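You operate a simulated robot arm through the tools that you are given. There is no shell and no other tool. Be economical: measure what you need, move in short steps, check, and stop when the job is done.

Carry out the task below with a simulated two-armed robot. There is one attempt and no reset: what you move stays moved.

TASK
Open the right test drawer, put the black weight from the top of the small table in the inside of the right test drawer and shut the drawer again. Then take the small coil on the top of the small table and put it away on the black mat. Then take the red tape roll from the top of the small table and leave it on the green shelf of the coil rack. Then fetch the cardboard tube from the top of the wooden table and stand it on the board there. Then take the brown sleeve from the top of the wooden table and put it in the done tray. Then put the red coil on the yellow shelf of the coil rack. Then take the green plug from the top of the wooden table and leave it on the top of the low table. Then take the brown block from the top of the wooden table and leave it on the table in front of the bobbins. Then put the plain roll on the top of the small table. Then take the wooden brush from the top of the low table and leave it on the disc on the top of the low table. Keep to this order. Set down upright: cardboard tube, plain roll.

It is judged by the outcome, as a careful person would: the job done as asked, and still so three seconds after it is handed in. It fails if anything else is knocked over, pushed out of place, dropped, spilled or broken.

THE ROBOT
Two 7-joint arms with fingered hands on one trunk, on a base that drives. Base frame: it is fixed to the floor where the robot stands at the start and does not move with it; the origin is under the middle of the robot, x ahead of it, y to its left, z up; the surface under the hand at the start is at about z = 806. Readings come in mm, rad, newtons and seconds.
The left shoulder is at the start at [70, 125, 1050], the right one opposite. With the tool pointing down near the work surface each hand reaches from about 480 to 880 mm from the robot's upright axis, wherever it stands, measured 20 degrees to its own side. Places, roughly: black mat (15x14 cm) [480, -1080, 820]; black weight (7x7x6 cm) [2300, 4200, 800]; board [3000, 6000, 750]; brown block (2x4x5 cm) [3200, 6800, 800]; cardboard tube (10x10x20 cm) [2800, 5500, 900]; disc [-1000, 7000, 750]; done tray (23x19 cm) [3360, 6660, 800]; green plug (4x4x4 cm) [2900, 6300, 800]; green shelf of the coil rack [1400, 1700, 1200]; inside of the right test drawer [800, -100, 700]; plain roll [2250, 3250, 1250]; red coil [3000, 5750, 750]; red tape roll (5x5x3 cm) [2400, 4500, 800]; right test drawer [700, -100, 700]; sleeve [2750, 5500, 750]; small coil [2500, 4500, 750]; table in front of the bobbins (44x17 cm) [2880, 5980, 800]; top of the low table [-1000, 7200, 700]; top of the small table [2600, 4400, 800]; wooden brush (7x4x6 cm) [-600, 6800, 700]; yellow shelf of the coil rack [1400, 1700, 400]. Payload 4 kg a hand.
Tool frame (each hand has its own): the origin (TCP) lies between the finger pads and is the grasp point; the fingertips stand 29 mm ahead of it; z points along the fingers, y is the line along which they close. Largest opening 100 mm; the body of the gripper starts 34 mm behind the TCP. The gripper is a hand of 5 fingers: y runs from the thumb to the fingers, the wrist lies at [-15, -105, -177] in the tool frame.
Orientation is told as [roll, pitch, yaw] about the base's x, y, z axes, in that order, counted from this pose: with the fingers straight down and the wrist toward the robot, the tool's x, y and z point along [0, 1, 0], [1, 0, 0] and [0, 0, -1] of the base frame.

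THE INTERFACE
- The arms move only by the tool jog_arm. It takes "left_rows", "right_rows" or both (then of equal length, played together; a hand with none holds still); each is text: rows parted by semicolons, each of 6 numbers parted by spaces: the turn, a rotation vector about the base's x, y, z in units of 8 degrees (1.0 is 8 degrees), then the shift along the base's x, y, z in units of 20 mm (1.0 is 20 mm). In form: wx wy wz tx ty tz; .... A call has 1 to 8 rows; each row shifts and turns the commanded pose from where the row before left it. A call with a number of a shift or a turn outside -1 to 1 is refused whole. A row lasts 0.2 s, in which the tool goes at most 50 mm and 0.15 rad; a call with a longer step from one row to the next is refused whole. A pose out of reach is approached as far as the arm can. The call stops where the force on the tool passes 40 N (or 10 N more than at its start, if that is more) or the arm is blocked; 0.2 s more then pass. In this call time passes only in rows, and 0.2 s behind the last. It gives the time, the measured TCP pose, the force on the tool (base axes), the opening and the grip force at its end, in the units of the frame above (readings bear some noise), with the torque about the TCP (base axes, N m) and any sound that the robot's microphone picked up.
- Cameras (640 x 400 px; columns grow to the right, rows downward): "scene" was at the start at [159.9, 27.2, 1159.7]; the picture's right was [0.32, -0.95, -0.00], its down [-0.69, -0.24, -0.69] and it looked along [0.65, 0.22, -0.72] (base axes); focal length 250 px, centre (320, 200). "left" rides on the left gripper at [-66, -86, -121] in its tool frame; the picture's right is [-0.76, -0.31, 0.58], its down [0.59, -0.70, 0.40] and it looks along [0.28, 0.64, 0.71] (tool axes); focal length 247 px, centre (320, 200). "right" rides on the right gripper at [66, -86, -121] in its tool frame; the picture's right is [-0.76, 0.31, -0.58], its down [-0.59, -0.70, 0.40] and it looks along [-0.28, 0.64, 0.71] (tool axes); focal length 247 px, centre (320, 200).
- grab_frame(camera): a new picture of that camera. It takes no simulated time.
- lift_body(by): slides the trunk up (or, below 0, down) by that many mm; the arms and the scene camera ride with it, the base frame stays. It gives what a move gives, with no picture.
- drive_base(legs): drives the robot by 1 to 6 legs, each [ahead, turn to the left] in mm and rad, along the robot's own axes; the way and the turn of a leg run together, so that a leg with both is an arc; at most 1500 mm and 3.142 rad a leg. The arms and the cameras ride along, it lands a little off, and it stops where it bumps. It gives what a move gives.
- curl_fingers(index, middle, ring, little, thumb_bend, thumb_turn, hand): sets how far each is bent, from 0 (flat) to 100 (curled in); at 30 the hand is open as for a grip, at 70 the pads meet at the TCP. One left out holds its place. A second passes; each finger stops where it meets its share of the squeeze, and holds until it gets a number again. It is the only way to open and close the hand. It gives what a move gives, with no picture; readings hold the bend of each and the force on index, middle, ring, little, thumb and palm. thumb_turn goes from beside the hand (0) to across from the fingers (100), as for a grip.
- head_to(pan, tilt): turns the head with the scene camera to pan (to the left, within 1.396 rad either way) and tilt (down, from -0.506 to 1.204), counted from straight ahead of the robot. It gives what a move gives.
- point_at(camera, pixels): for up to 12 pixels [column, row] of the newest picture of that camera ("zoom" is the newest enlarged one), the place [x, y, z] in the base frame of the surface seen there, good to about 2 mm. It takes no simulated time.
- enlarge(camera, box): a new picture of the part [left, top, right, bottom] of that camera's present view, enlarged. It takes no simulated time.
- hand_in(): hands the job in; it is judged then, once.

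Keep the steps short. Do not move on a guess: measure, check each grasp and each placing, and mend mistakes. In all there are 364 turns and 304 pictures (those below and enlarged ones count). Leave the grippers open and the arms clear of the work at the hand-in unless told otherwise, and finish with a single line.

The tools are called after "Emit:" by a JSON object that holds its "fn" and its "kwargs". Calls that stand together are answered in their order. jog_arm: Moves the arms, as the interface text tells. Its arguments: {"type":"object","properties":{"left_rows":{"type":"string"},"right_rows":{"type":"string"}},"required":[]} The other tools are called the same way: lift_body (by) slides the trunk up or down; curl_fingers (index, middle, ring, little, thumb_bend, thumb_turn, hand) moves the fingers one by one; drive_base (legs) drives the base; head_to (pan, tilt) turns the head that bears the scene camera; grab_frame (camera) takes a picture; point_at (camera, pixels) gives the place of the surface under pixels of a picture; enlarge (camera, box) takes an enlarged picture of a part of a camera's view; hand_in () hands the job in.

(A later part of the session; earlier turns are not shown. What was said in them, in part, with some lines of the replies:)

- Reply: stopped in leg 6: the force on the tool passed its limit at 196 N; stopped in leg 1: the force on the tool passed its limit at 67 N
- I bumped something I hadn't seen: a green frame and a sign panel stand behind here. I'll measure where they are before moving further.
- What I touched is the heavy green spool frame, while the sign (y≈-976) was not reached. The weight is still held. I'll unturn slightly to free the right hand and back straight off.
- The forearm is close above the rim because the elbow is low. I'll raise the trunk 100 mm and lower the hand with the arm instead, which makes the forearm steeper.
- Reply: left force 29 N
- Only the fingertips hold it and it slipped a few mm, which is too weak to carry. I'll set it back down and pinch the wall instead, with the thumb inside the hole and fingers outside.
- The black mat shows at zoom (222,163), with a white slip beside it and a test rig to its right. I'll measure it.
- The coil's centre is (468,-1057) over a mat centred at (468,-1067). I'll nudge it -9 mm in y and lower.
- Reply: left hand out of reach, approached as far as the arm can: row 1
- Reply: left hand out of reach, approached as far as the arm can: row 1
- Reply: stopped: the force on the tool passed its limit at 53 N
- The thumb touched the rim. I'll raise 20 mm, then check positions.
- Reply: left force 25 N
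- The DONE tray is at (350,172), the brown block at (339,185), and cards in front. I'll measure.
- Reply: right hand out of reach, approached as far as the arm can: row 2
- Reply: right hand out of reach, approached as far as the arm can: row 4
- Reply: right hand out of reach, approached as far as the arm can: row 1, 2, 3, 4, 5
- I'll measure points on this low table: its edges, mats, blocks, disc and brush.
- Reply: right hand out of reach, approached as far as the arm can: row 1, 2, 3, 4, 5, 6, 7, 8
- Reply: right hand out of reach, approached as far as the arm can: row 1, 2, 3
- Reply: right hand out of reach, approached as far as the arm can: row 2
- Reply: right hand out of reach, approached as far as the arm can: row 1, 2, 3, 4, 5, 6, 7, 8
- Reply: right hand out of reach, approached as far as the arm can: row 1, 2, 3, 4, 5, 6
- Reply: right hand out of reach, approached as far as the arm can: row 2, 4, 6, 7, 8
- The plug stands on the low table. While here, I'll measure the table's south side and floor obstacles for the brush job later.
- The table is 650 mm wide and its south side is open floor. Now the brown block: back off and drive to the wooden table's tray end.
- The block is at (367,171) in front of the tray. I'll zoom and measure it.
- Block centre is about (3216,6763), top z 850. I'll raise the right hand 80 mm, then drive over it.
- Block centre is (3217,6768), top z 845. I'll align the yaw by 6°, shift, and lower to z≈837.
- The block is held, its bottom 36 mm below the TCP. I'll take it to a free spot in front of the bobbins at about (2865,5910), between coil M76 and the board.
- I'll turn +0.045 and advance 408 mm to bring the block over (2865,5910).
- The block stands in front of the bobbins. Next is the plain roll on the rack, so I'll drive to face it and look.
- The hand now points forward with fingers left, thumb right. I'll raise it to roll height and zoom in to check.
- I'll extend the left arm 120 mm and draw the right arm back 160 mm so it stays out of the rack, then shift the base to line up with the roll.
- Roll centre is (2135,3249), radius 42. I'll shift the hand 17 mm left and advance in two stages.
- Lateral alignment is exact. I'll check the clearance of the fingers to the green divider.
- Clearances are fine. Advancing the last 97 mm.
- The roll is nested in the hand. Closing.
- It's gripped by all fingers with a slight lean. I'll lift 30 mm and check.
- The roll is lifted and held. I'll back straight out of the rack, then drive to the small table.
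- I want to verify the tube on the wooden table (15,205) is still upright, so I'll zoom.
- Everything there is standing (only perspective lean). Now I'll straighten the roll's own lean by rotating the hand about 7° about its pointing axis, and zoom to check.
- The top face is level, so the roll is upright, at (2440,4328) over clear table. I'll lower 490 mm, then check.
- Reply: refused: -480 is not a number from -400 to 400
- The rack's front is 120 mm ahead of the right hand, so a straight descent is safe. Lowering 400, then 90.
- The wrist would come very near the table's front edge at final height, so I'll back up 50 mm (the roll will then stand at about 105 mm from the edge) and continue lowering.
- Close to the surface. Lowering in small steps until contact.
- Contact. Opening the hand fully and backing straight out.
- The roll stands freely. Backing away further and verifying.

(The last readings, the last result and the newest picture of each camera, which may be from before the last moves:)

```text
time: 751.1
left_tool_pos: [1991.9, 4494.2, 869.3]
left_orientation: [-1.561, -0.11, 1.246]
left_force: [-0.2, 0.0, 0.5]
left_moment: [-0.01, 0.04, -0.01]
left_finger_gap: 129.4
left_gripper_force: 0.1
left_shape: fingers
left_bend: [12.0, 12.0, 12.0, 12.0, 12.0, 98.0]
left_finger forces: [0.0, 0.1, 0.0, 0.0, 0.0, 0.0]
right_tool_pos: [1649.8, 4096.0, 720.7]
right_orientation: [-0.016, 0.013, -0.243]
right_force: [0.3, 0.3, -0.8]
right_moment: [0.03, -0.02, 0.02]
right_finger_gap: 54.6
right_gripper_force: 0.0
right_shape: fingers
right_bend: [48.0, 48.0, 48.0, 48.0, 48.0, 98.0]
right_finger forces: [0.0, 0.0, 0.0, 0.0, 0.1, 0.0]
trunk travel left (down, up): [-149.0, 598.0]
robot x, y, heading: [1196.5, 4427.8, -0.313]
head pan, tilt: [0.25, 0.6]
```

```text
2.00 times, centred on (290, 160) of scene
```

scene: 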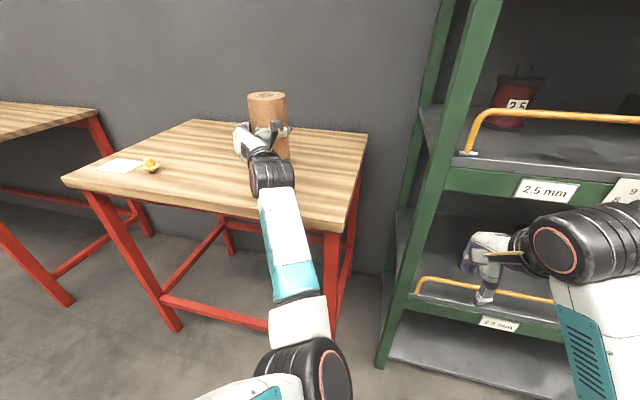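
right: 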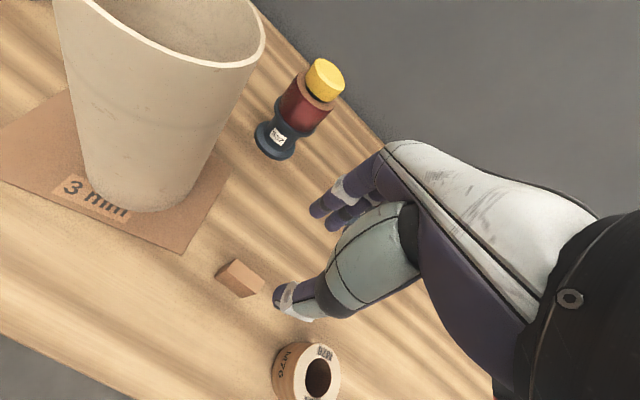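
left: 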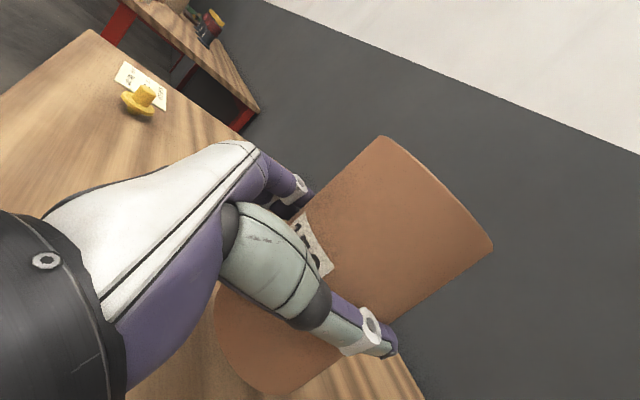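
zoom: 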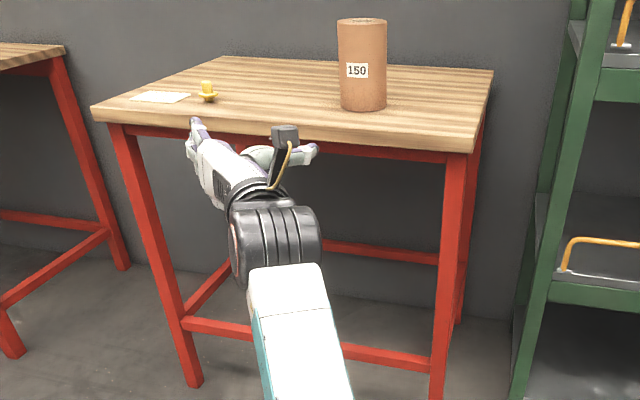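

The plain roll is upright on the small table. Last is the brush. First I'll turn the left hand back to fingers-down, raise the trunk, and look toward the low table's south side.

Emit:
{"fn": "lift_body", "kwargs": {"by": 250}}

Emit:
{"fn": "jog_arm", "kwargs": {"left_rows": "0.72 0.37 -0.57 -0.5 0.15 0; 0.72 0.37 -0.57 -0.5 0.15 0; 0.72 0.37 -0.57 -0.5 0.15 0; 0.72 0.37 -0.57 -0.5 0.15 0; 0.72 0.37 -0.57 0 0 0; 0.72 0.37 -0.57 0 0 0; 0.72 0.37 -0.57 0 0 0; 0.72 0.37 -0.57 0 0 0"}}

Emit:
{"fn": "jog_arm", "kwargs": {"left_rows": "0.72 0.37 -0.57 0 0 0; 0.72 0.37 -0.57 0 0 0; 0.72 0.37 -0.57 0 0 0; 0.72 0.37 -0.57 0 0 0; 0.72 0.37 -0.57 0 0 0; 0.72 0.37 -0.57 0 0 0; 0.72 0.37 -0.57 0 0 0"}}

Emit:
{"fn": "drive_base", "kwargs": {"legs": [[0, 2.2]]}}

Emit:
{"fn": "head_to", "kwargs": {"pan": 0.3, "tilt": 0.3}}

Emit:
{"fn": "grab_frame", "kwargs": {"camera": "scene"}}

```text
time: 753.6
left_tool_pos: [1992.2, 4493.7, 1119.5]
left_orientation: [-1.56, -0.11, 1.247]
left_force: [-1.0, 0.9, -0.4]
left_moment: [0.0, 0.02, 0.01]
left_finger_gap: 129.3
left_gripper_force: 0.0
left_shape: fingers
left_bend: [12.0, 12.0, 12.0, 12.0, 12.0, 98.0]
left_finger forces: [0.1, 0.0, 0.0, 0.0, 0.0, 0.1]
right_tool_pos: [1650.5, 4097.5, 969.3]
right_orientation: [-0.016, 0.012, -0.244]
right_force: [-0.2, -0.6, -0.2]
right_moment: [-0.01, -0.04, 0.02]
right_finger_gap: 54.7
right_gripper_force: 0.0
right_shape: fingers
right_bend: [48.0, 48.0, 48.0, 48.0, 48.0, 98.0]
right_finger forces: [0.0, 0.0, 0.0, 0.0, 0.0, 0.1]
trunk travel left (down, up): [-399.0, 348.0]
robot x, y, heading: [1195.5, 4428.6, -0.314]
head pan, tilt: [0.25, 0.6]
```

```text
time: 755.5
left_tool_pos: [1952.7, 4505.5, 1118.4]
left_orientation: [-0.688, -0.402, 0.323]
left_force: [-0.1, -0.4, -0.1]
left_moment: [0.0, -0.01, 0.03]
left_finger_gap: 129.6
left_gripper_force: 0.0
left_shape: fingers
left_bend: [12.0, 12.0, 12.0, 12.0, 12.0, 98.0]
left_finger forces: [0.1, 0.1, 0.0, 0.0, 0.0, 0.1]
right_tool_pos: [1649.8, 4097.5, 970.7]
right_orientation: [-0.015, 0.012, -0.243]
right_force: [0.3, 0.5, 0.4]
right_moment: [0.02, 0.02, 0.02]
right_finger_gap: 54.7
right_gripper_force: 0.0
right_shape: fingers
right_bend: [48.0, 48.0, 48.0, 48.0, 48.0, 98.0]
right_finger forces: [0.0, 0.1, 0.0, 0.0, 0.1, 0.0]
trunk travel left (down, up): [-399.0, 348.0]
robot x, y, heading: [1195.7, 4429.1, -0.314]
head pan, tilt: [0.25, 0.6]
```

```text
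time: 757.0
left_tool_pos: [1952.2, 4505.5, 1119.1]
left_orientation: [0.001, 0.002, -0.409]
left_force: [0.6, 0.1, 0.7]
left_moment: [0.01, 0.0, 0.02]
left_finger_gap: 129.3
left_gripper_force: 0.0
left_shape: fingers
left_bend: [12.0, 12.0, 12.0, 12.0, 12.0, 98.0]
left_finger forces: [0.0, 0.0, 0.0, 0.0, 0.0, 0.1]
right_tool_pos: [1649.6, 4096.5, 971.3]
right_orientation: [-0.016, 0.013, -0.242]
right_force: [0.0, 0.0, -0.2]
right_moment: [0.0, 0.01, -0.01]
right_finger_gap: 54.7
right_gripper_force: 0.1
right_shape: fingers
right_bend: [48.0, 48.0, 48.0, 48.0, 48.0, 98.0]
right_finger forces: [0.0, 0.2, 0.1, 0.0, 0.1, 0.0]
trunk travel left (down, up): [-399.0, 348.0]
robot x, y, heading: [1196.6, 4429.3, -0.318]
head pan, tilt: [0.25, 0.6]
```

```text
time: 762.8
left_tool_pos: [704.1, 5011.2, 1119.5]
left_orientation: [0.0, 0.001, 1.764]
left_force: [0.2, -1.4, 0.4]
left_moment: [0.04, -0.02, 0.0]
left_finger_gap: 129.5
left_gripper_force: 0.0
left_shape: fingers
left_bend: [12.0, 12.0, 12.0, 12.0, 12.0, 98.0]
left_finger forces: [0.0, 0.0, 0.0, 0.0, 0.0, 0.0]
right_tool_pos: [1212.0, 4992.6, 970.3]
right_orientation: [-0.017, 0.012, 1.93]
right_force: [-0.8, -0.6, 0.7]
right_moment: [0.01, 0.01, -0.01]
right_finger_gap: 54.5
right_gripper_force: 0.0
right_shape: fingers
right_bend: [48.0, 48.0, 48.0, 48.0, 48.0, 98.0]
right_finger forces: [0.0, 0.0, 0.0, 0.0, 0.1, 0.0]
trunk travel left (down, up): [-399.0, 348.0]
robot x, y, heading: [1192.9, 4431.4, 1.853]
head pan, tilt: [0.25, 0.6]
```

```text
time: 763.6
left_tool_pos: [705.2, 5010.6, 1120.0]
left_orientation: [-0.002, -0.002, 1.764]
left_force: [-0.1, 0.1, 0.1]
left_moment: [-0.01, 0.0, 0.01]
left_finger_gap: 129.4
left_gripper_force: 0.0
left_shape: fingers
left_bend: [12.0, 12.0, 12.0, 12.0, 12.0, 98.0]
left_finger forces: [0.0, 0.0, 0.1, 0.0, 0.1, 0.1]
right_tool_pos: [1210.5, 4992.1, 970.0]
right_orientation: [-0.015, 0.013, 1.929]
right_force: [0.8, 0.0, 0.1]
right_moment: [0.01, 0.0, 0.04]
right_finger_gap: 54.6
right_gripper_force: 0.0
right_shape: fingers
right_bend: [48.0, 48.0, 48.0, 48.0, 48.0, 98.0]
right_finger forces: [0.0, 0.0, 0.1, 0.0, 0.1, 0.1]
trunk travel left (down, up): [-399.0, 348.0]
robot x, y, heading: [1196.9, 4426.3, 1.858]
head pan, tilt: [0.3, 0.3]
```

```text
99 pictures are left
```

scene: 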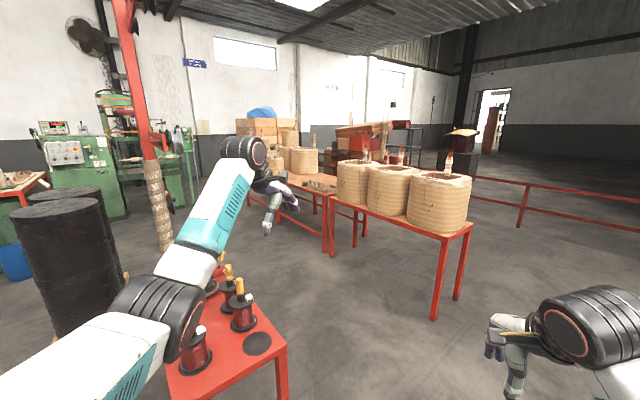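

I see the stand with bobbins in front-left, the coil table, the low table behind it, a red post and black drums. I'll measure the gap to the low table's south side.

Emit:
{"fn": "point_at", "kwargs": {"camera": "scene", "pixels": [[284, 346], [258, 325], [242, 290], [331, 255], [434, 315], [352, 210], [300, 225], [325, 250], [165, 248], [128, 285], [243, 285], [300, 195]]}}

Emit:
{"fn": "enlarge", "kwargs": {"camera": "scene", "box": [130, 130, 370, 290]}}

```text
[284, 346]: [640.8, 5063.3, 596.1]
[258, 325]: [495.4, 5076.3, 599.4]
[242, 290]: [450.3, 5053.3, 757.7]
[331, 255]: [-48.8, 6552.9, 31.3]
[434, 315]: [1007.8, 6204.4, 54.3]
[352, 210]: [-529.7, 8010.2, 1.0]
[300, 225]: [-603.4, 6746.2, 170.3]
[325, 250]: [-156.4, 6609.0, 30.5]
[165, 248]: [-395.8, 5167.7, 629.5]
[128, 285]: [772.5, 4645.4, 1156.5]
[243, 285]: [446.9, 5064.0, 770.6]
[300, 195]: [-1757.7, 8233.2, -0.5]
```

```text
2.50 times, centred on (250, 210) of scene
```

zoom: 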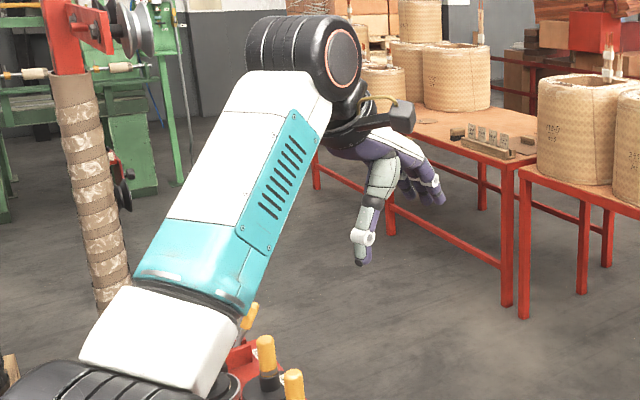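

The corridor south of the coil table is about 1.3 m wide. I'll drive north to (1150,5500), then west-north-west to about (-856,6346), stopping for a look.

Emit:
{"fn": "drive_base", "kwargs": {"legs": [[0, -0.243], [1075, 0], [0, 1.127], [900, 0]]}}

Emit:
{"fn": "head_to", "kwargs": {"pan": -0.2, "tilt": 0.4}}

Emit:
{"fn": "grab_frame", "kwargs": {"camera": "scene"}}

```text
time: 777.0
left_tool_pos: [-423.9, 5865.1, 1119.6]
left_orientation: [-0.001, 0.0, 2.614]
left_force: [1.4, 0.0, 0.5]
left_moment: [0.0, 0.01, 0.03]
left_finger_gap: 129.6
left_gripper_force: 0.1
left_shape: fingers
left_bend: [12.0, 12.0, 12.0, 12.0, 12.0, 98.0]
left_finger forces: [0.0, 0.0, 0.0, 0.1, 0.1, 0.0]
right_tool_pos: [-74.8, 6234.4, 970.2]
right_orientation: [-0.016, 0.014, 2.779]
right_force: [-0.1, 0.7, 0.2]
right_moment: [0.0, 0.02, 0.0]
right_finger_gap: 54.8
right_gripper_force: 0.2
right_shape: fingers
right_bend: [48.0, 48.0, 48.0, 48.0, 48.0, 98.0]
right_finger forces: [0.0, 0.1, 0.0, 0.0, 0.1, 0.1]
trunk travel left (down, up): [-399.0, 348.0]
robot x, y, heading: [332.6, 5853.2, 2.706]
head pan, tilt: [0.3, 0.3]
```

```text
time: 777.9
left_tool_pos: [-423.7, 5864.7, 1119.9]
left_orientation: [-0.002, -0.001, 2.612]
left_force: [-0.5, 1.0, -0.6]
left_moment: [-0.03, 0.03, 0.01]
left_finger_gap: 129.6
left_gripper_force: 0.0
left_shape: fingers
left_bend: [12.0, 12.0, 12.0, 12.0, 12.0, 98.0]
left_finger forces: [0.0, 0.1, 0.1, 0.0, 0.0, 0.0]
right_tool_pos: [-75.3, 6234.0, 970.1]
right_orientation: [-0.017, 0.012, 2.779]
right_force: [-0.3, -0.8, 0.8]
right_moment: [-0.01, 0.04, -0.02]
right_finger_gap: 54.7
right_gripper_force: 0.0
right_shape: fingers
right_bend: [48.0, 48.0, 48.0, 48.0, 48.0, 98.0]
right_finger forces: [0.0, 0.0, 0.1, 0.0, 0.1, 0.0]
trunk travel left (down, up): [-399.0, 348.0]
robot x, y, heading: [337.3, 5849.8, 2.704]
head pan, tilt: [-0.201, 0.4]
```

```text
97 pictures are left
```

scene: 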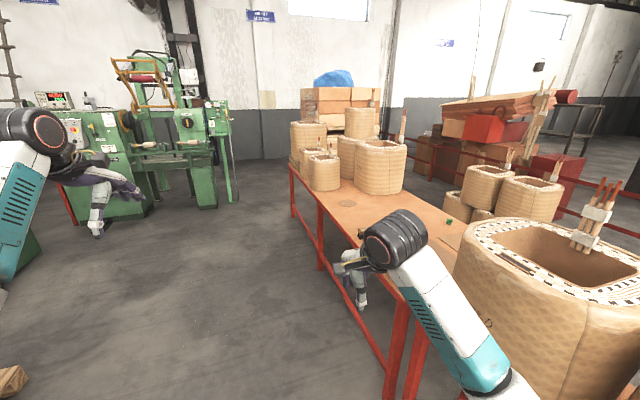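

The south side is open. I'll continue to (-856,6346) and face the low table.

Emit:
{"fn": "drive_base", "kwargs": {"legs": [[0, 0.043], [1290, 0], [0, -1.49]]}}

Emit:
{"fn": "head_to", "kwargs": {"pan": -0.2, "tilt": 0.65}}

Emit:
{"fn": "grab_frame", "kwargs": {"camera": "scene"}}

Emit:
{"fn": "grab_frame", "kwargs": {"camera": "right"}}

```text
time: 788.7
left_tool_pos: [-937.2, 7116.3, 1118.0]
left_orientation: [0.0, -0.002, 1.152]
left_force: [0.1, 0.4, -0.2]
left_moment: [-0.02, 0.02, -0.03]
left_finger_gap: 129.3
left_gripper_force: 0.1
left_shape: fingers
left_bend: [12.0, 12.0, 12.0, 12.0, 12.0, 98.0]
left_finger forces: [0.0, 0.1, 0.0, 0.0, 0.0, 0.0]
right_tool_pos: [-532.8, 6809.8, 970.3]
right_orientation: [-0.015, 0.012, 1.317]
right_force: [0.7, -0.5, -0.7]
right_moment: [-0.02, 0.05, -0.03]
right_finger_gap: 55.0
right_gripper_force: 0.1
right_shape: fingers
right_bend: [48.0, 48.0, 48.0, 48.0, 48.0, 98.0]
right_finger forces: [0.1, 0.1, 0.1, 0.0, 0.0, 0.0]
trunk travel left (down, up): [-399.0, 348.0]
robot x, y, heading: [-874.8, 6361.0, 1.239]
head pan, tilt: [-0.201, 0.4]
```

```text
time: 789.4
left_tool_pos: [-938.8, 7117.8, 1119.6]
left_orientation: [0.0, 0.001, 1.149]
left_force: [-0.1, -1.4, -0.8]
left_moment: [0.02, -0.01, -0.02]
left_finger_gap: 129.8
left_gripper_force: 0.1
left_shape: fingers
left_bend: [12.0, 12.0, 12.0, 12.0, 12.0, 98.0]
left_finger forces: [0.0, 0.0, 0.0, 0.0, 0.0, 0.1]
right_tool_pos: [-533.2, 6810.0, 970.7]
right_orientation: [-0.015, 0.012, 1.316]
right_force: [0.4, 0.2, 0.9]
right_moment: [0.02, 0.01, 0.01]
right_finger_gap: 55.0
right_gripper_force: 0.1
right_shape: fingers
right_bend: [48.0, 48.0, 48.0, 48.0, 48.0, 98.0]
right_finger forces: [0.0, 0.0, 0.1, 0.1, 0.0, 0.1]
trunk travel left (down, up): [-399.0, 348.0]
robot x, y, heading: [-873.5, 6356.1, 1.242]
head pan, tilt: [-0.201, 0.649]
```

```text
96 pictures are left
```

scene: 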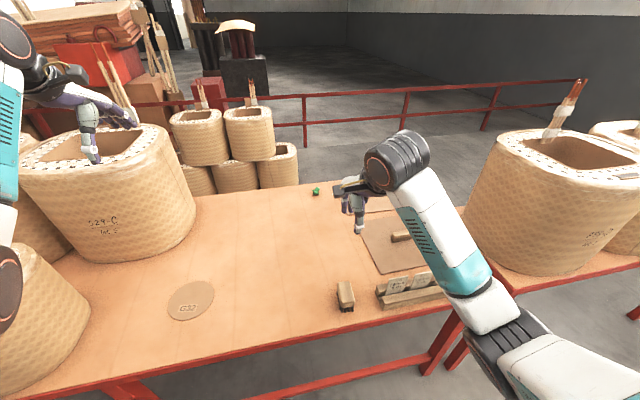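

```text
95 pictures are left
```

right: 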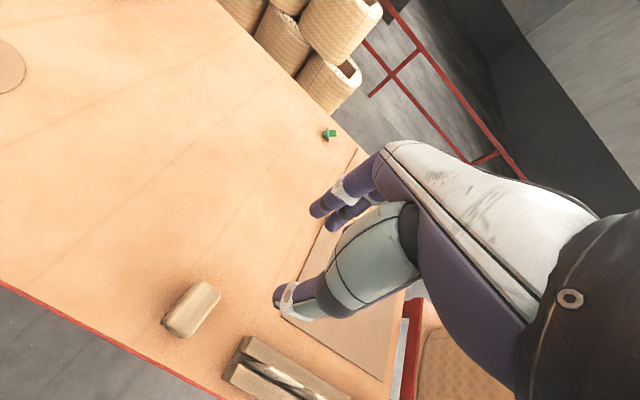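

The brush is at wrist view (192,308), disc at scene (190,300). I'll measure both.

Emit:
{"fn": "enlarge", "kwargs": {"camera": "scene", "box": [320, 260, 440, 330]}}

Emit:
{"fn": "point_at", "kwargs": {"camera": "right", "pixels": [[208, 285], [217, 297], [168, 317], [180, 334], [192, 308], [200, 290], [245, 345], [225, 370], [300, 250]]}}

Emit:
{"fn": "point_at", "kwargs": {"camera": "scene", "pixels": [[190, 300], [170, 310], [213, 290], [180, 318], [200, 283], [338, 285], [352, 285], [345, 308], [338, 306]]}}

```text
5.33 times, centred on (380, 295) of scene
```

zoom: 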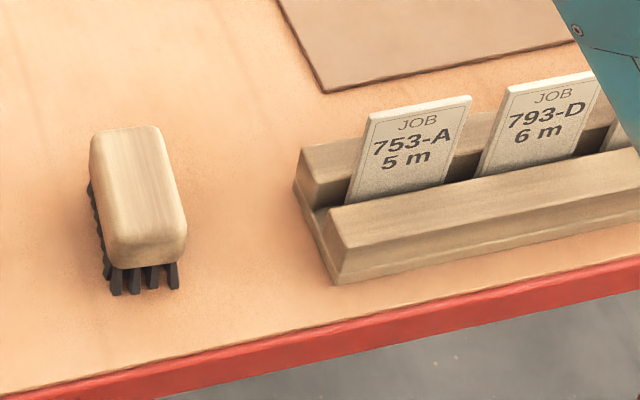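

```text
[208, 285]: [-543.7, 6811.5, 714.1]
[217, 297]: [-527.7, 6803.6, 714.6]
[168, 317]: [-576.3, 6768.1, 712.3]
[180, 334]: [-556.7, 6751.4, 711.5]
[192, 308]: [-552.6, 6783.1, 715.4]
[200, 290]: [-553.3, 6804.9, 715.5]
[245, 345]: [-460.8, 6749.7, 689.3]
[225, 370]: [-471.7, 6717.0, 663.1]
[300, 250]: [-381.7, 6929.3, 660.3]
```

```text
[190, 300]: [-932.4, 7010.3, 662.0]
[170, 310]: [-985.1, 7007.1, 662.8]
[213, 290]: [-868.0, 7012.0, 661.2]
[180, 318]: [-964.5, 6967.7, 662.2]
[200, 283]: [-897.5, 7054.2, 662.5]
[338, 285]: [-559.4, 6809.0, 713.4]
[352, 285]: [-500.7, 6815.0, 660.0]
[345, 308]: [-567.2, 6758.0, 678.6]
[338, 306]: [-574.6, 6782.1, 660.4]
```

The brush top is z 715, about 68×38 mm, centre (-551,6783), long axis at heading ≈1.0. I'll open the right hand, turn it in line, and lower part way.

Emit:
{"fn": "curl_fingers", "kwargs": {"hand": "right", "index": 32, "middle": 32, "ring": 32, "little": 32, "thumb_bend": 32}}

Emit:
{"fn": "jog_arm", "kwargs": {"right_rows": "0 0 -0.75 -0.23 -0.5 -0.8; 0 0 -0.75 -0.23 -0.5 -0.8; 0 0 -0.75 -0.23 -0.5 -0.8; 0 0 0 0 0 -1; 0 0 0 0 0 -1; 0 0 0 0 0 -1; 0 0 0 0 0 -1; 0 0 0 0 0 -1"}}

Emit:
{"fn": "grab_frame", "kwargs": {"camera": "right"}}

```text
time: 790.4
left_tool_pos: [-937.1, 7117.8, 1118.0]
left_orientation: [0.0, -0.001, 1.151]
left_force: [0.2, 0.1, 0.5]
left_moment: [-0.02, -0.03, -0.04]
left_finger_gap: 129.4
left_gripper_force: 0.2
left_shape: fingers
left_bend: [12.0, 12.0, 12.0, 12.0, 12.0, 98.0]
left_finger forces: [0.0, 0.0, 0.1, 0.1, 0.1, 0.1]
right_tool_pos: [-533.4, 6810.3, 970.4]
right_orientation: [-0.014, 0.011, 1.317]
right_force: [0.1, 0.5, 0.4]
right_moment: [0.0, 0.02, 0.0]
right_finger_gap: 93.9
right_gripper_force: 0.0
right_shape: fingers
right_bend: [32.0, 32.0, 32.0, 32.0, 32.0, 98.0]
right_finger forces: [0.1, 0.1, 0.0, 0.1, 0.1, 0.1]
trunk travel left (down, up): [-399.0, 348.0]
robot x, y, heading: [-872.0, 6359.0, 1.243]
head pan, tilt: [-0.201, 0.649]
```

```text
time: 792.2
left_tool_pos: [-937.3, 7118.0, 1118.8]
left_orientation: [0.0, -0.001, 1.153]
left_force: [-0.5, -0.7, -0.3]
left_moment: [-0.01, 0.0, -0.01]
left_finger_gap: 129.4
left_gripper_force: 0.0
left_shape: fingers
left_bend: [12.0, 12.0, 12.0, 12.0, 12.0, 98.0]
left_finger forces: [0.1, 0.0, 0.1, 0.1, 0.0, 0.0]
right_tool_pos: [-546.8, 6780.9, 821.5]
right_orientation: [-0.016, 0.011, 1.0]
right_force: [-0.6, -0.7, -0.5]
right_moment: [0.01, -0.02, 0.01]
right_finger_gap: 93.7
right_gripper_force: 0.1
right_shape: fingers
right_bend: [32.0, 32.0, 32.0, 32.0, 32.0, 98.0]
right_finger forces: [0.0, 0.0, 0.0, 0.0, 0.0, 0.0]
trunk travel left (down, up): [-399.0, 348.0]
robot x, y, heading: [-869.1, 6358.8, 1.24]
head pan, tilt: [-0.201, 0.649]
```

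```text
93 pictures are left
```

right: 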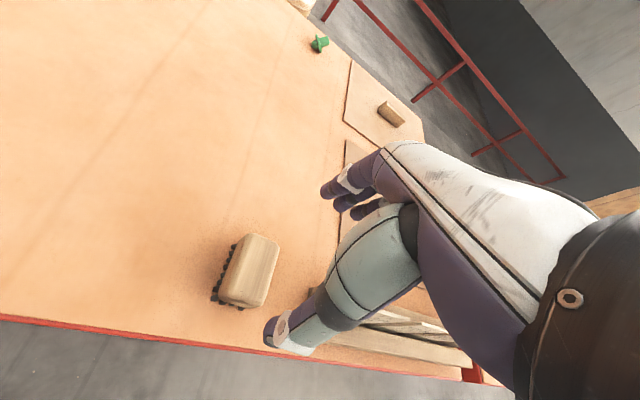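

Emit:
{"fn": "point_at", "kwargs": {"camera": "right", "pixels": [[262, 238], [243, 301], [252, 268], [277, 245], [225, 295], [245, 238], [263, 300], [345, 335]]}}

```text
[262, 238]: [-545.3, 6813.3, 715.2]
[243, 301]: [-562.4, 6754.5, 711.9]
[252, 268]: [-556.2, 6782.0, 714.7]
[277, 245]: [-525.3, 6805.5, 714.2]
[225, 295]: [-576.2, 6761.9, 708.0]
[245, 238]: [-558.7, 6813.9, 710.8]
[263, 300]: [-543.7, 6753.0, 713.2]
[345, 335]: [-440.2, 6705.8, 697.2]
```

Its axis is really at heading ≈1.22, so I'll rotate back 11° while lowering to z≈708.

Emit:
{"fn": "jog_arm", "kwargs": {"right_rows": "0 0 0.72 0 0.05 -1; 0 0 0.72 0 0 -1; 0 0 0 0 0 -1; 0 0 0 0 0 -1; 0 0 0 0 0 -0.8"}}

Emit:
{"fn": "grab_frame", "kwargs": {"camera": "right"}}

Emit:
{"fn": "enlarge", "kwargs": {"camera": "scene", "box": [280, 180, 460, 330]}}

```text
time: 793.4
left_tool_pos: [-937.7, 7116.4, 1118.5]
left_orientation: [-0.001, 0.001, 1.151]
left_force: [0.0, 0.5, -0.3]
left_moment: [0.0, 0.02, 0.0]
left_finger_gap: 129.4
left_gripper_force: 0.0
left_shape: fingers
left_bend: [12.0, 12.0, 12.0, 12.0, 12.0, 98.0]
left_finger forces: [0.0, 0.1, 0.0, 0.0, 0.0, 0.0]
right_tool_pos: [-545.7, 6781.4, 727.2]
right_orientation: [-0.015, 0.012, 1.201]
right_force: [-0.5, 0.2, -0.3]
right_moment: [0.01, 0.01, 0.03]
right_finger_gap: 93.9
right_gripper_force: 0.0
right_shape: fingers
right_bend: [32.0, 32.0, 32.0, 32.0, 32.0, 98.0]
right_finger forces: [0.0, 0.0, 0.0, 0.1, 0.1, 0.0]
trunk travel left (down, up): [-399.0, 348.0]
robot x, y, heading: [-872.0, 6360.3, 1.242]
head pan, tilt: [-0.201, 0.649]
```

```text
92 pictures are left
```

right: 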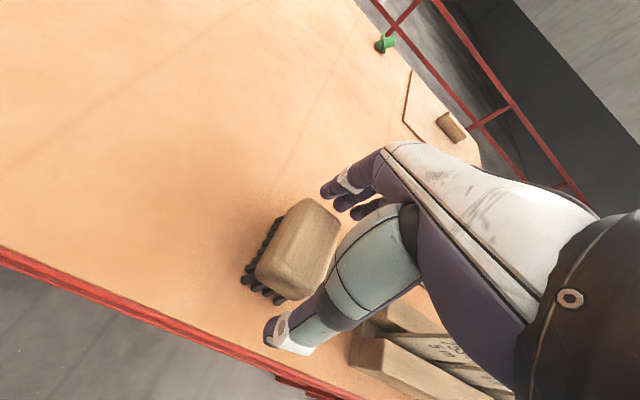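

```text
2.67 times, centred on (370, 255) of scene
```

zoom: 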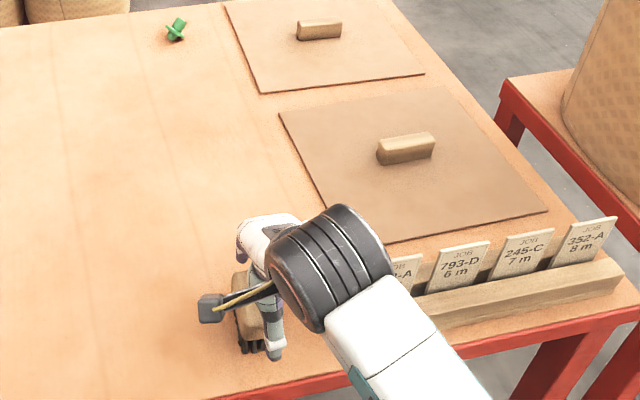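

It's aligned. Lowering 19 mm more and closing.

Emit:
{"fn": "jog_arm", "kwargs": {"right_rows": "0 0 0 0 0 -0.5; 0 0 0 0 0 -0.45"}}

Emit:
{"fn": "curl_fingers", "kwargs": {"hand": "right", "index": 68, "middle": 68, "ring": 68, "little": 50, "thumb_bend": 68}}

Emit:
{"fn": "jog_arm", "kwargs": {"right_rows": "0 0 0 0 0 1; 0 0 0 0 0 1; 0 0 0 0 0 1"}}

Emit:
{"fn": "grab_frame", "kwargs": {"camera": "right"}}

```text
time: 794.0
left_tool_pos: [-938.0, 7117.5, 1119.0]
left_orientation: [0.0, -0.001, 1.153]
left_force: [-0.4, -0.8, -0.1]
left_moment: [0.01, -0.01, 0.01]
left_finger_gap: 129.4
left_gripper_force: 0.1
left_shape: fingers
left_bend: [12.0, 12.0, 12.0, 12.0, 12.0, 98.0]
left_finger forces: [0.0, 0.1, 0.0, 0.0, 0.0, 0.1]
right_tool_pos: [-546.6, 6781.4, 706.9]
right_orientation: [-0.017, 0.012, 1.204]
right_force: [-0.2, 0.1, 0.7]
right_moment: [0.05, 0.03, 0.01]
right_finger_gap: 93.8
right_gripper_force: 0.0
right_shape: fingers
right_bend: [32.0, 32.0, 32.0, 32.0, 32.0, 98.0]
right_finger forces: [0.0, 0.1, 0.1, 0.0, 0.0, 0.0]
trunk travel left (down, up): [-399.0, 348.0]
robot x, y, heading: [-868.3, 6360.0, 1.243]
head pan, tilt: [-0.201, 0.649]
```

```text
time: 795.0
left_tool_pos: [-938.6, 7116.6, 1118.3]
left_orientation: [0.0, -0.001, 1.153]
left_force: [0.0, 0.4, 0.6]
left_moment: [0.01, 0.03, -0.03]
left_finger_gap: 129.7
left_gripper_force: 0.0
left_shape: fingers
left_bend: [12.0, 12.0, 12.0, 12.0, 12.0, 98.0]
left_finger forces: [0.0, 0.1, 0.0, 0.0, 0.1, 0.0]
right_tool_pos: [-545.4, 6781.8, 706.5]
right_orientation: [-0.015, 0.013, 1.202]
right_force: [-0.6, 0.7, -0.1]
right_moment: [-0.04, 0.0, 0.0]
right_finger_gap: 63.6
right_gripper_force: 25.2
right_shape: fingers
right_bend: [50.0, 56.0, 68.0, 50.0, 49.0, 96.0]
right_finger forces: [15.6, 9.4, 0.1, 0.0, 25.2, 0.1]
trunk travel left (down, up): [-399.0, 348.0]
robot x, y, heading: [-872.2, 6357.4, 1.24]
head pan, tilt: [-0.201, 0.649]
```

```text
time: 795.8
left_tool_pos: [-936.9, 7117.0, 1118.6]
left_orientation: [-0.002, 0.002, 1.152]
left_force: [0.4, -0.3, 0.2]
left_moment: [0.03, 0.01, -0.03]
left_finger_gap: 129.4
left_gripper_force: 0.1
left_shape: fingers
left_bend: [12.0, 12.0, 12.0, 12.0, 12.0, 98.0]
left_finger forces: [0.1, 0.0, 0.0, 0.0, 0.0, 0.0]
right_tool_pos: [-546.6, 6781.0, 766.6]
right_orientation: [-0.018, 0.01, 1.204]
right_force: [-0.6, -0.4, -0.8]
right_moment: [0.01, -0.02, 0.06]
right_finger_gap: 63.7
right_gripper_force: 25.3
right_shape: fingers
right_bend: [50.0, 56.0, 68.0, 50.0, 49.0, 96.0]
right_finger forces: [15.6, 9.4, 0.1, 0.0, 25.2, 0.0]
trunk travel left (down, up): [-399.0, 348.0]
robot x, y, heading: [-868.2, 6355.4, 1.242]
head pan, tilt: [-0.201, 0.649]
```

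```text
90 pictures are left
```

right: 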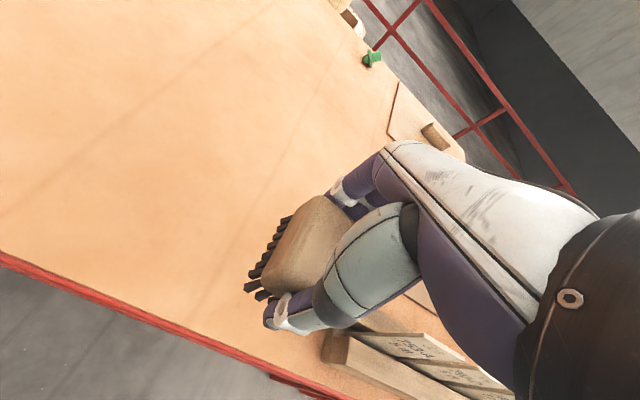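

The brush is held (25 N), its bottom 46 mm below the TCP. I'll raise it, extend 60 mm, then turn and advance so it comes over the disc at (-930,7010).

Emit:
{"fn": "jog_arm", "kwargs": {"right_rows": "0 0 0 0 0 1; 0 0 0 0 0 1; 0 0 0 0 0 1; 0 0 0 0 0 1; 0 0 0 0 0 1; 0 0 0 0.32 0.94 0; 0 0 0 0.32 0.94 0; 0 0 0 0.32 0.94 0"}}

Emit:
{"fn": "drive_base", "kwargs": {"legs": [[0, 0.676], [62, 0]]}}

Emit:
{"fn": "head_to", "kwargs": {"pan": -0.2, "tilt": 0.8}}

Emit:
{"fn": "grab_frame", "kwargs": {"camera": "scene"}}

Emit:
{"fn": "grab_frame", "kwargs": {"camera": "right"}}

```text
time: 797.6
left_tool_pos: [-937.1, 7117.7, 1119.3]
left_orientation: [-0.002, 0.001, 1.151]
left_force: [-0.6, 0.2, 0.2]
left_moment: [0.01, 0.02, 0.04]
left_finger_gap: 129.4
left_gripper_force: 0.0
left_shape: fingers
left_bend: [12.0, 12.0, 12.0, 12.0, 12.0, 98.0]
left_finger forces: [0.0, 0.0, 0.1, 0.0, 0.0, 0.1]
right_tool_pos: [-528.3, 6836.0, 866.0]
right_orientation: [-0.016, 0.012, 1.205]
right_force: [0.7, 0.8, -0.6]
right_moment: [0.0, 0.0, 0.0]
right_finger_gap: 63.6
right_gripper_force: 24.8
right_shape: fingers
right_bend: [51.0, 56.0, 68.0, 50.0, 49.0, 96.0]
right_finger forces: [15.5, 9.3, 0.0, 0.1, 25.3, 0.1]
trunk travel left (down, up): [-399.0, 348.0]
robot x, y, heading: [-867.6, 6357.7, 1.245]
head pan, tilt: [-0.201, 0.649]
```

```text
time: 800.5
left_tool_pos: [-1416.4, 6956.6, 1121.6]
left_orientation: [-0.002, -0.005, 1.829]
left_force: [0.6, -0.7, 0.2]
left_moment: [0.1, 0.0, 0.02]
left_finger_gap: 129.3
left_gripper_force: 0.1
left_shape: fingers
left_bend: [12.0, 12.0, 12.0, 12.0, 12.0, 98.0]
left_finger forces: [0.0, 0.0, 0.0, 0.0, 0.0, 0.0]
right_tool_pos: [-921.7, 6994.7, 869.7]
right_orientation: [-0.015, 0.01, 1.884]
right_force: [0.7, -0.6, -0.4]
right_moment: [0.03, 0.01, 0.02]
right_finger_gap: 63.5
right_gripper_force: 24.8
right_shape: fingers
right_bend: [51.0, 57.0, 68.0, 50.0, 49.0, 96.0]
right_finger forces: [15.3, 9.4, 0.1, 0.0, 25.0, 0.0]
trunk travel left (down, up): [-399.0, 348.0]
robot x, y, heading: [-888.5, 6414.1, 1.919]
head pan, tilt: [-0.201, 0.649]
```

```text
time: 801.2
left_tool_pos: [-1417.1, 6959.9, 1119.8]
left_orientation: [-0.001, 0.0, 1.829]
left_force: [-0.3, -0.1, -0.6]
left_moment: [0.0, -0.01, 0.01]
left_finger_gap: 129.2
left_gripper_force: 0.0
left_shape: fingers
left_bend: [12.0, 12.0, 12.0, 12.0, 12.0, 98.0]
left_finger forces: [0.0, 0.1, 0.1, 0.0, 0.1, 0.0]
right_tool_pos: [-920.8, 6996.8, 866.2]
right_orientation: [-0.017, 0.013, 1.882]
right_force: [0.5, 0.4, -0.5]
right_moment: [0.0, -0.02, -0.02]
right_finger_gap: 63.4
right_gripper_force: 24.8
right_shape: fingers
right_bend: [51.0, 57.0, 68.0, 50.0, 49.0, 96.0]
right_finger forces: [15.3, 9.3, 0.0, 0.0, 24.8, 0.0]
trunk travel left (down, up): [-399.0, 348.0]
robot x, y, heading: [-889.7, 6412.5, 1.913]
head pan, tilt: [-0.201, 0.799]
```

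```text
89 pictures are left
```

scene: 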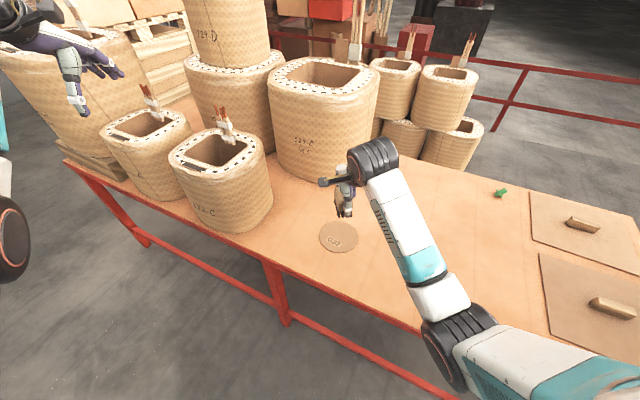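

```text
88 pictures are left
```

right: 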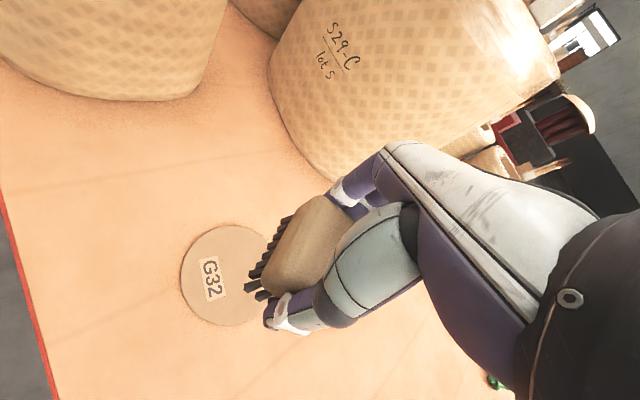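

I'll measure the disc precisely from here.

Emit:
{"fn": "point_at", "kwargs": {"camera": "right", "pixels": [[184, 275], [222, 230], [225, 322], [222, 275], [250, 312], [250, 236]]}}

Emit:
{"fn": "point_at", "kwargs": {"camera": "scene", "pixels": [[338, 237], [321, 237], [357, 237], [338, 251], [338, 223], [75, 100], [60, 70]]}}

```text
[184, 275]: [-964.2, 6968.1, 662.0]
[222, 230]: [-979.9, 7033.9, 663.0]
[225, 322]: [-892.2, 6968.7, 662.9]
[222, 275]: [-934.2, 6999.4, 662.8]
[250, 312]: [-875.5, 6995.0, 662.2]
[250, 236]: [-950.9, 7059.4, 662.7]
```

```text
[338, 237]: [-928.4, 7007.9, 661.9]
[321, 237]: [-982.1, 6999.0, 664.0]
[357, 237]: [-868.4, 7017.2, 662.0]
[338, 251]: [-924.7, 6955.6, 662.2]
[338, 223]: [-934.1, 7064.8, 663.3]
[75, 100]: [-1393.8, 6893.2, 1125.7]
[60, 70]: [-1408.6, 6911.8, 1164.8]
```

Disc centre is (-927,7010), z 662. I'll check the neighbouring coil's distance to the fingers, then shift 14 mm and lower.

Emit:
{"fn": "point_at", "kwargs": {"camera": "right", "pixels": [[310, 165], [280, 110], [330, 175], [370, 130], [335, 195], [130, 95]]}}

Emit:
{"fn": "jog_arm", "kwargs": {"right_rows": "0 0 0 0 0.65 0; 0 0 0 0 0 -1; 0 0 0 0 0 -1; 0 0 0 0 0 -1; 0 0 0 0 0 -1"}}

Emit:
{"fn": "grab_frame", "kwargs": {"camera": "right"}}

```text
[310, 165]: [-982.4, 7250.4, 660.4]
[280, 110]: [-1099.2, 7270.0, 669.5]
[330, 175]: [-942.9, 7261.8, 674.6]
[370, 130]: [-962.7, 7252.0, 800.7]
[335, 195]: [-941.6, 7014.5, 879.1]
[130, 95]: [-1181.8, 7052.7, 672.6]
```

```text
time: 802.4
left_tool_pos: [-1417.0, 6959.7, 1120.2]
left_orientation: [-0.002, 0.0, 1.829]
left_force: [-0.7, -0.1, 0.8]
left_moment: [-0.01, -0.04, 0.02]
left_finger_gap: 129.6
left_gripper_force: 0.0
left_shape: fingers
left_bend: [12.0, 12.0, 12.0, 12.0, 12.0, 98.0]
left_finger forces: [0.1, 0.0, 0.1, 0.0, 0.0, 0.0]
right_tool_pos: [-920.4, 7010.9, 784.9]
right_orientation: [-0.015, 0.013, 1.881]
right_force: [0.1, -0.3, -0.9]
right_moment: [0.04, -0.01, 0.02]
right_finger_gap: 63.4
right_gripper_force: 24.3
right_shape: fingers
right_bend: [51.0, 57.0, 68.0, 50.0, 49.0, 96.0]
right_finger forces: [15.3, 9.2, 0.0, 0.1, 24.7, 0.0]
trunk travel left (down, up): [-399.0, 348.0]
robot x, y, heading: [-889.6, 6411.4, 1.917]
head pan, tilt: [-0.201, 0.799]
```

```text
87 pictures are left
```

right: 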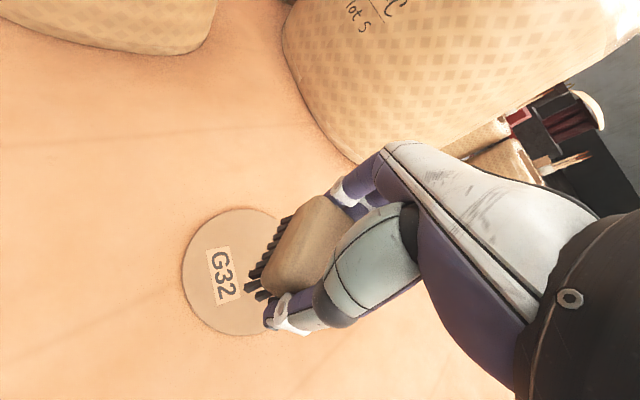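

The coil is 240 mm away. Continuing down.

Emit:
{"fn": "jog_arm", "kwargs": {"right_rows": "0 0 0 0 0 -1; 0 0 0 0 0 -1; 0 0 0 0 0 -1; 0 0 0 0 0 -0.5"}}

Emit:
{"fn": "jog_arm", "kwargs": {"right_rows": "0 0 0 0 0 -0.15; 0 0 0 0 0 -0.15"}}

Emit:
{"fn": "grab_frame", "kwargs": {"camera": "right"}}

```text
time: 803.4
left_tool_pos: [-1417.3, 6959.3, 1118.9]
left_orientation: [0.0, -0.001, 1.829]
left_force: [0.2, 0.2, -0.6]
left_moment: [0.0, 0.0, 0.01]
left_finger_gap: 129.6
left_gripper_force: 0.0
left_shape: fingers
left_bend: [12.0, 12.0, 12.0, 12.0, 12.0, 98.0]
left_finger forces: [0.0, 0.0, 0.0, 0.1, 0.0, 0.0]
right_tool_pos: [-920.5, 7010.4, 715.4]
right_orientation: [-0.016, 0.012, 1.881]
right_force: [0.1, -1.0, -1.1]
right_moment: [-0.02, -0.01, 0.02]
right_finger_gap: 63.6
right_gripper_force: 24.8
right_shape: fingers
right_bend: [51.0, 57.0, 68.0, 50.0, 49.0, 96.0]
right_finger forces: [15.3, 9.4, 0.0, 0.1, 24.6, 0.1]
trunk travel left (down, up): [-399.0, 348.0]
robot x, y, heading: [-886.7, 6414.9, 1.916]
head pan, tilt: [-0.201, 0.799]
```

```text
time: 804.0
left_tool_pos: [-1416.6, 6959.0, 1119.4]
left_orientation: [-0.003, 0.002, 1.829]
left_force: [0.2, -0.5, 0.1]
left_moment: [0.03, -0.01, 0.0]
left_finger_gap: 129.4
left_gripper_force: 0.1
left_shape: fingers
left_bend: [12.0, 12.0, 12.0, 12.0, 12.0, 98.0]
left_finger forces: [0.1, 0.0, 0.0, 0.0, 0.1, 0.1]
right_tool_pos: [-921.4, 7011.6, 709.6]
right_orientation: [-0.018, 0.013, 1.882]
right_force: [-0.5, -0.1, -0.2]
right_moment: [0.03, 0.04, -0.02]
right_finger_gap: 63.4
right_gripper_force: 24.1
right_shape: fingers
right_bend: [51.0, 57.0, 68.0, 50.0, 49.0, 96.0]
right_finger forces: [15.3, 9.3, 0.0, 0.1, 24.7, 0.1]
trunk travel left (down, up): [-399.0, 348.0]
robot x, y, heading: [-890.7, 6414.0, 1.92]
head pan, tilt: [-0.201, 0.799]
```

```text
86 pictures are left
```

right: 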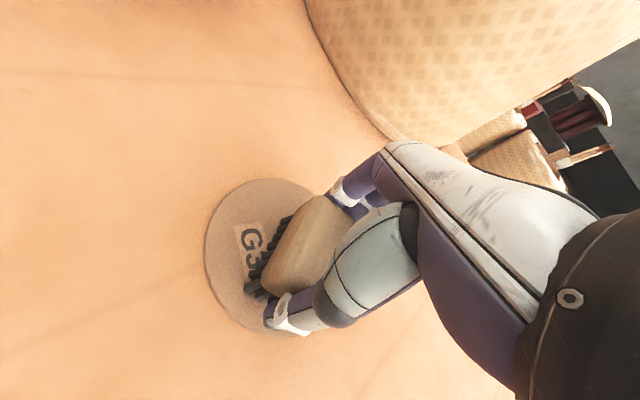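

It's centred over the disc. Final millimetres.

Emit:
{"fn": "jog_arm", "kwargs": {"right_rows": "0 0 0 0 0 -0.12; 0 0 0 0 0 -0.1"}}

```text
time: 804.6
left_tool_pos: [-1417.4, 6959.8, 1120.3]
left_orientation: [-0.001, -0.002, 1.829]
left_force: [-0.2, -0.4, -1.2]
left_moment: [-0.01, -0.02, 0.01]
left_finger_gap: 129.4
left_gripper_force: 0.1
left_shape: fingers
left_bend: [12.0, 12.0, 12.0, 12.0, 12.0, 98.0]
left_finger forces: [0.0, 0.0, 0.1, 0.0, 0.0, 0.1]
right_tool_pos: [-921.8, 7009.9, 709.7]
right_orientation: [-0.017, 0.009, 1.881]
right_force: [0.5, -2.8, 14.8]
right_moment: [0.14, 0.07, 0.0]
right_finger_gap: 63.4
right_gripper_force: 24.7
right_shape: fingers
right_bend: [52.0, 57.0, 68.0, 50.0, 49.0, 96.0]
right_finger forces: [14.3, 8.2, 0.0, 0.0, 27.2, 0.0]
trunk travel left (down, up): [-399.0, 348.0]
robot x, y, heading: [-888.5, 6412.4, 1.917]
head pan, tilt: [-0.201, 0.799]
```

Firm contact. I'll relieve slightly, open, and rise.

Emit:
{"fn": "jog_arm", "kwargs": {"right_rows": "0 0 0 0 0 0.15"}}

Emit:
{"fn": "curl_fingers", "kwargs": {"hand": "right", "index": 32, "middle": 32, "ring": 32, "little": 32, "thumb_bend": 32}}

Emit:
{"fn": "jog_arm", "kwargs": {"right_rows": "0 0 0 0 0 1; 0 0 0 0 0 1; 0 0 0 0 0 1; 0 0 0 0 0 1; 0 0 0 0 0 1; 0 0 0 0 0 1; 0 0 0 0 0 1; 0 0 0 0 0 1"}}

Emit:
{"fn": "grab_frame", "kwargs": {"camera": "right"}}

Emit:
{"fn": "grab_frame", "kwargs": {"camera": "scene"}}

```text
time: 805.0
left_tool_pos: [-1417.9, 6959.1, 1118.9]
left_orientation: [-0.003, -0.001, 1.83]
left_force: [0.1, 0.0, -1.1]
left_moment: [0.01, -0.02, 0.01]
left_finger_gap: 129.4
left_gripper_force: 0.0
left_shape: fingers
left_bend: [12.0, 12.0, 12.0, 12.0, 12.0, 98.0]
left_finger forces: [0.0, 0.0, 0.0, 0.0, 0.0, 0.0]
right_tool_pos: [-921.6, 7011.8, 709.1]
right_orientation: [-0.018, 0.01, 1.882]
right_force: [-0.3, 2.0, 8.6]
right_moment: [0.24, 0.06, 0.02]
right_finger_gap: 63.1
right_gripper_force: 25.3
right_shape: fingers
right_bend: [51.0, 57.0, 68.0, 50.0, 50.0, 96.0]
right_finger forces: [16.4, 9.6, 0.0, 0.0, 25.0, 0.0]
trunk travel left (down, up): [-399.0, 348.0]
robot x, y, heading: [-888.5, 6412.2, 1.913]
head pan, tilt: [-0.201, 0.799]
```

```text
time: 806.0
left_tool_pos: [-1417.2, 6958.6, 1119.5]
left_orientation: [-0.001, 0.001, 1.829]
left_force: [-0.3, 0.3, 0.3]
left_moment: [-0.02, -0.03, -0.02]
left_finger_gap: 129.4
left_gripper_force: 0.1
left_shape: fingers
left_bend: [12.0, 12.0, 12.0, 12.0, 12.0, 98.0]
left_finger forces: [0.0, 0.1, 0.1, 0.0, 0.0, 0.0]
right_tool_pos: [-921.6, 7010.2, 708.6]
right_orientation: [-0.016, 0.012, 1.882]
right_force: [0.1, 0.0, 1.2]
right_moment: [0.01, -0.03, 0.0]
right_finger_gap: 93.6
right_gripper_force: 0.0
right_shape: fingers
right_bend: [32.0, 32.0, 32.0, 32.0, 32.0, 97.0]
right_finger forces: [0.1, 0.0, 0.1, 0.1, 0.0, 0.0]
trunk travel left (down, up): [-399.0, 348.0]
robot x, y, heading: [-892.3, 6411.8, 1.915]
head pan, tilt: [-0.201, 0.799]
```

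```text
time: 807.8
left_tool_pos: [-1417.0, 6959.8, 1119.9]
left_orientation: [0.0, 0.0, 1.83]
left_force: [0.4, -0.1, -0.5]
left_moment: [0.02, 0.01, 0.0]
left_finger_gap: 129.6
left_gripper_force: 0.1
left_shape: fingers
left_bend: [12.0, 12.0, 12.0, 12.0, 12.0, 98.0]
left_finger forces: [0.0, 0.0, 0.1, 0.0, 0.0, 0.1]
right_tool_pos: [-921.4, 7008.9, 868.8]
right_orientation: [-0.015, 0.015, 1.883]
right_force: [-0.4, -1.2, 0.1]
right_moment: [0.01, 0.04, -0.02]
right_finger_gap: 94.0
right_gripper_force: 0.2
right_shape: fingers
right_bend: [32.0, 32.0, 32.0, 32.0, 32.0, 97.0]
right_finger forces: [0.0, 0.0, 0.0, 0.0, 0.1, 0.0]
trunk travel left (down, up): [-399.0, 348.0]
robot x, y, heading: [-891.1, 6407.8, 1.923]
head pan, tilt: [-0.201, 0.799]
```

```text
85 pictures are left
```

right: 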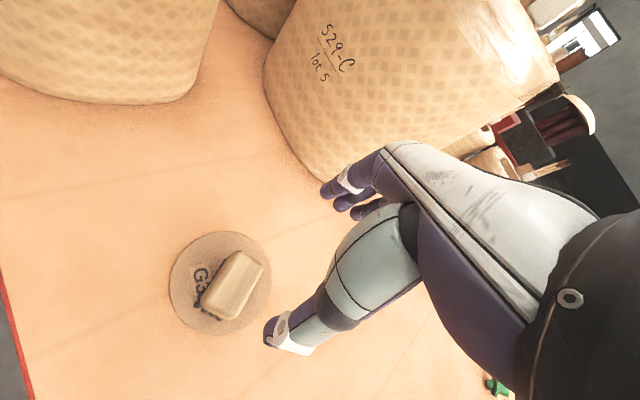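

```text
84 pictures are left
```

scene: 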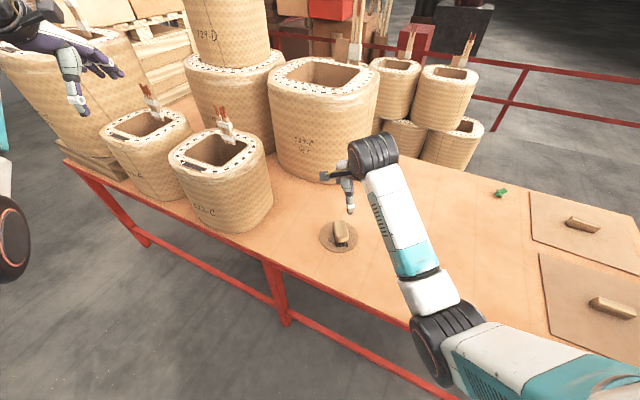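

The brush rests on the disc. I'll check the plug, back away so the arms are clear, and take a last look.

Emit:
{"fn": "enlarge", "kwargs": {"camera": "scene", "box": [440, 150, 560, 230]}}

Emit:
{"fn": "drive_base", "kwargs": {"legs": [[-400, 0]]}}

Emit:
{"fn": "curl_fingers", "kwargs": {"hand": "left", "index": 30, "middle": 30, "ring": 30, "little": 30, "thumb_bend": 30}}

Emit:
{"fn": "grab_frame", "kwargs": {"camera": "scene"}}

```text
5.00 times, centred on (500, 190) of scene
```

zoom: 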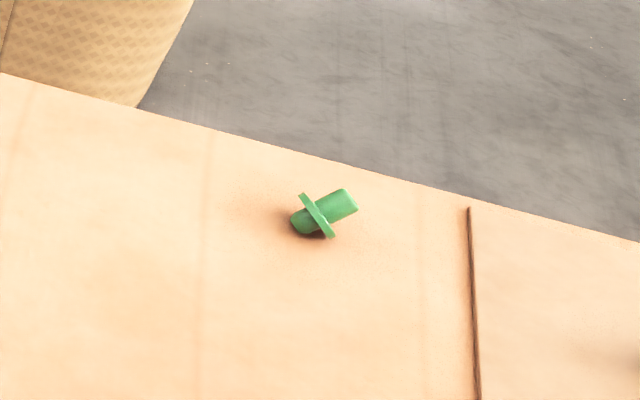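

```text
time: 810.2
left_tool_pos: [-1286.0, 6586.5, 1120.0]
left_orientation: [0.0, -0.001, 1.838]
left_force: [-0.6, -0.5, 0.2]
left_moment: [0.03, 0.05, -0.01]
left_finger_gap: 129.4
left_gripper_force: 0.1
left_shape: fingers
left_bend: [12.0, 12.0, 12.0, 12.0, 12.0, 98.0]
left_finger forces: [0.0, 0.1, 0.1, 0.0, 0.0, 0.0]
right_tool_pos: [-791.8, 6639.7, 869.2]
right_orientation: [-0.016, 0.013, 1.889]
right_force: [0.2, 0.8, 0.1]
right_moment: [-0.01, 0.04, -0.02]
right_finger_gap: 93.7
right_gripper_force: 0.1
right_shape: fingers
right_bend: [32.0, 32.0, 32.0, 32.0, 32.0, 97.0]
right_finger forces: [0.0, 0.1, 0.0, 0.1, 0.0, 0.0]
trunk travel left (down, up): [-399.0, 348.0]
robot x, y, heading: [-753.1, 6042.9, 1.928]
head pan, tilt: [-0.201, 0.799]
```

```text
time: 811.2
left_tool_pos: [-1286.1, 6586.1, 1119.3]
left_orientation: [-0.002, -0.001, 1.839]
left_force: [0.3, -0.7, -0.6]
left_moment: [-0.04, -0.01, 0.02]
left_finger_gap: 98.8
left_gripper_force: 0.1
left_shape: fingers
left_bend: [30.0, 30.0, 30.0, 30.0, 30.0, 98.0]
left_finger forces: [0.0, 0.1, 0.0, 0.0, 0.0, 0.0]
right_tool_pos: [-791.7, 6641.0, 869.9]
right_orientation: [-0.017, 0.011, 1.889]
right_force: [0.1, 0.1, -0.1]
right_moment: [-0.03, -0.01, -0.02]
right_finger_gap: 93.4
right_gripper_force: 0.1
right_shape: fingers
right_bend: [32.0, 32.0, 32.0, 32.0, 32.0, 97.0]
right_finger forces: [0.0, 0.1, 0.1, 0.0, 0.0, 0.0]
trunk travel left (down, up): [-399.0, 348.0]
robot x, y, heading: [-749.2, 6042.9, 1.926]
head pan, tilt: [-0.201, 0.799]
```

```text
82 pictures are left
```

scene: 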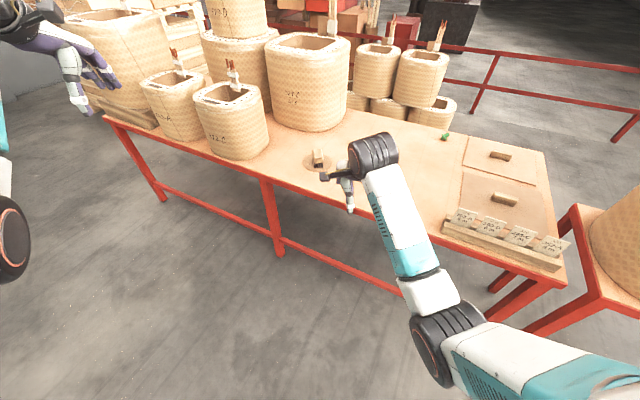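

Everything is in place and both hands are open and clear, so I'll hand in.

Emit:
{"fn": "hand_in", "kwargs": {}}

```text
The job is handed in.
```

All ten items were moved in the order asked, with the cardboard tube and plain roll upright; the green plug lies on its side on the low table, and early on the hands bumped the fixed green spool frame, with nothing seen to move or fall.
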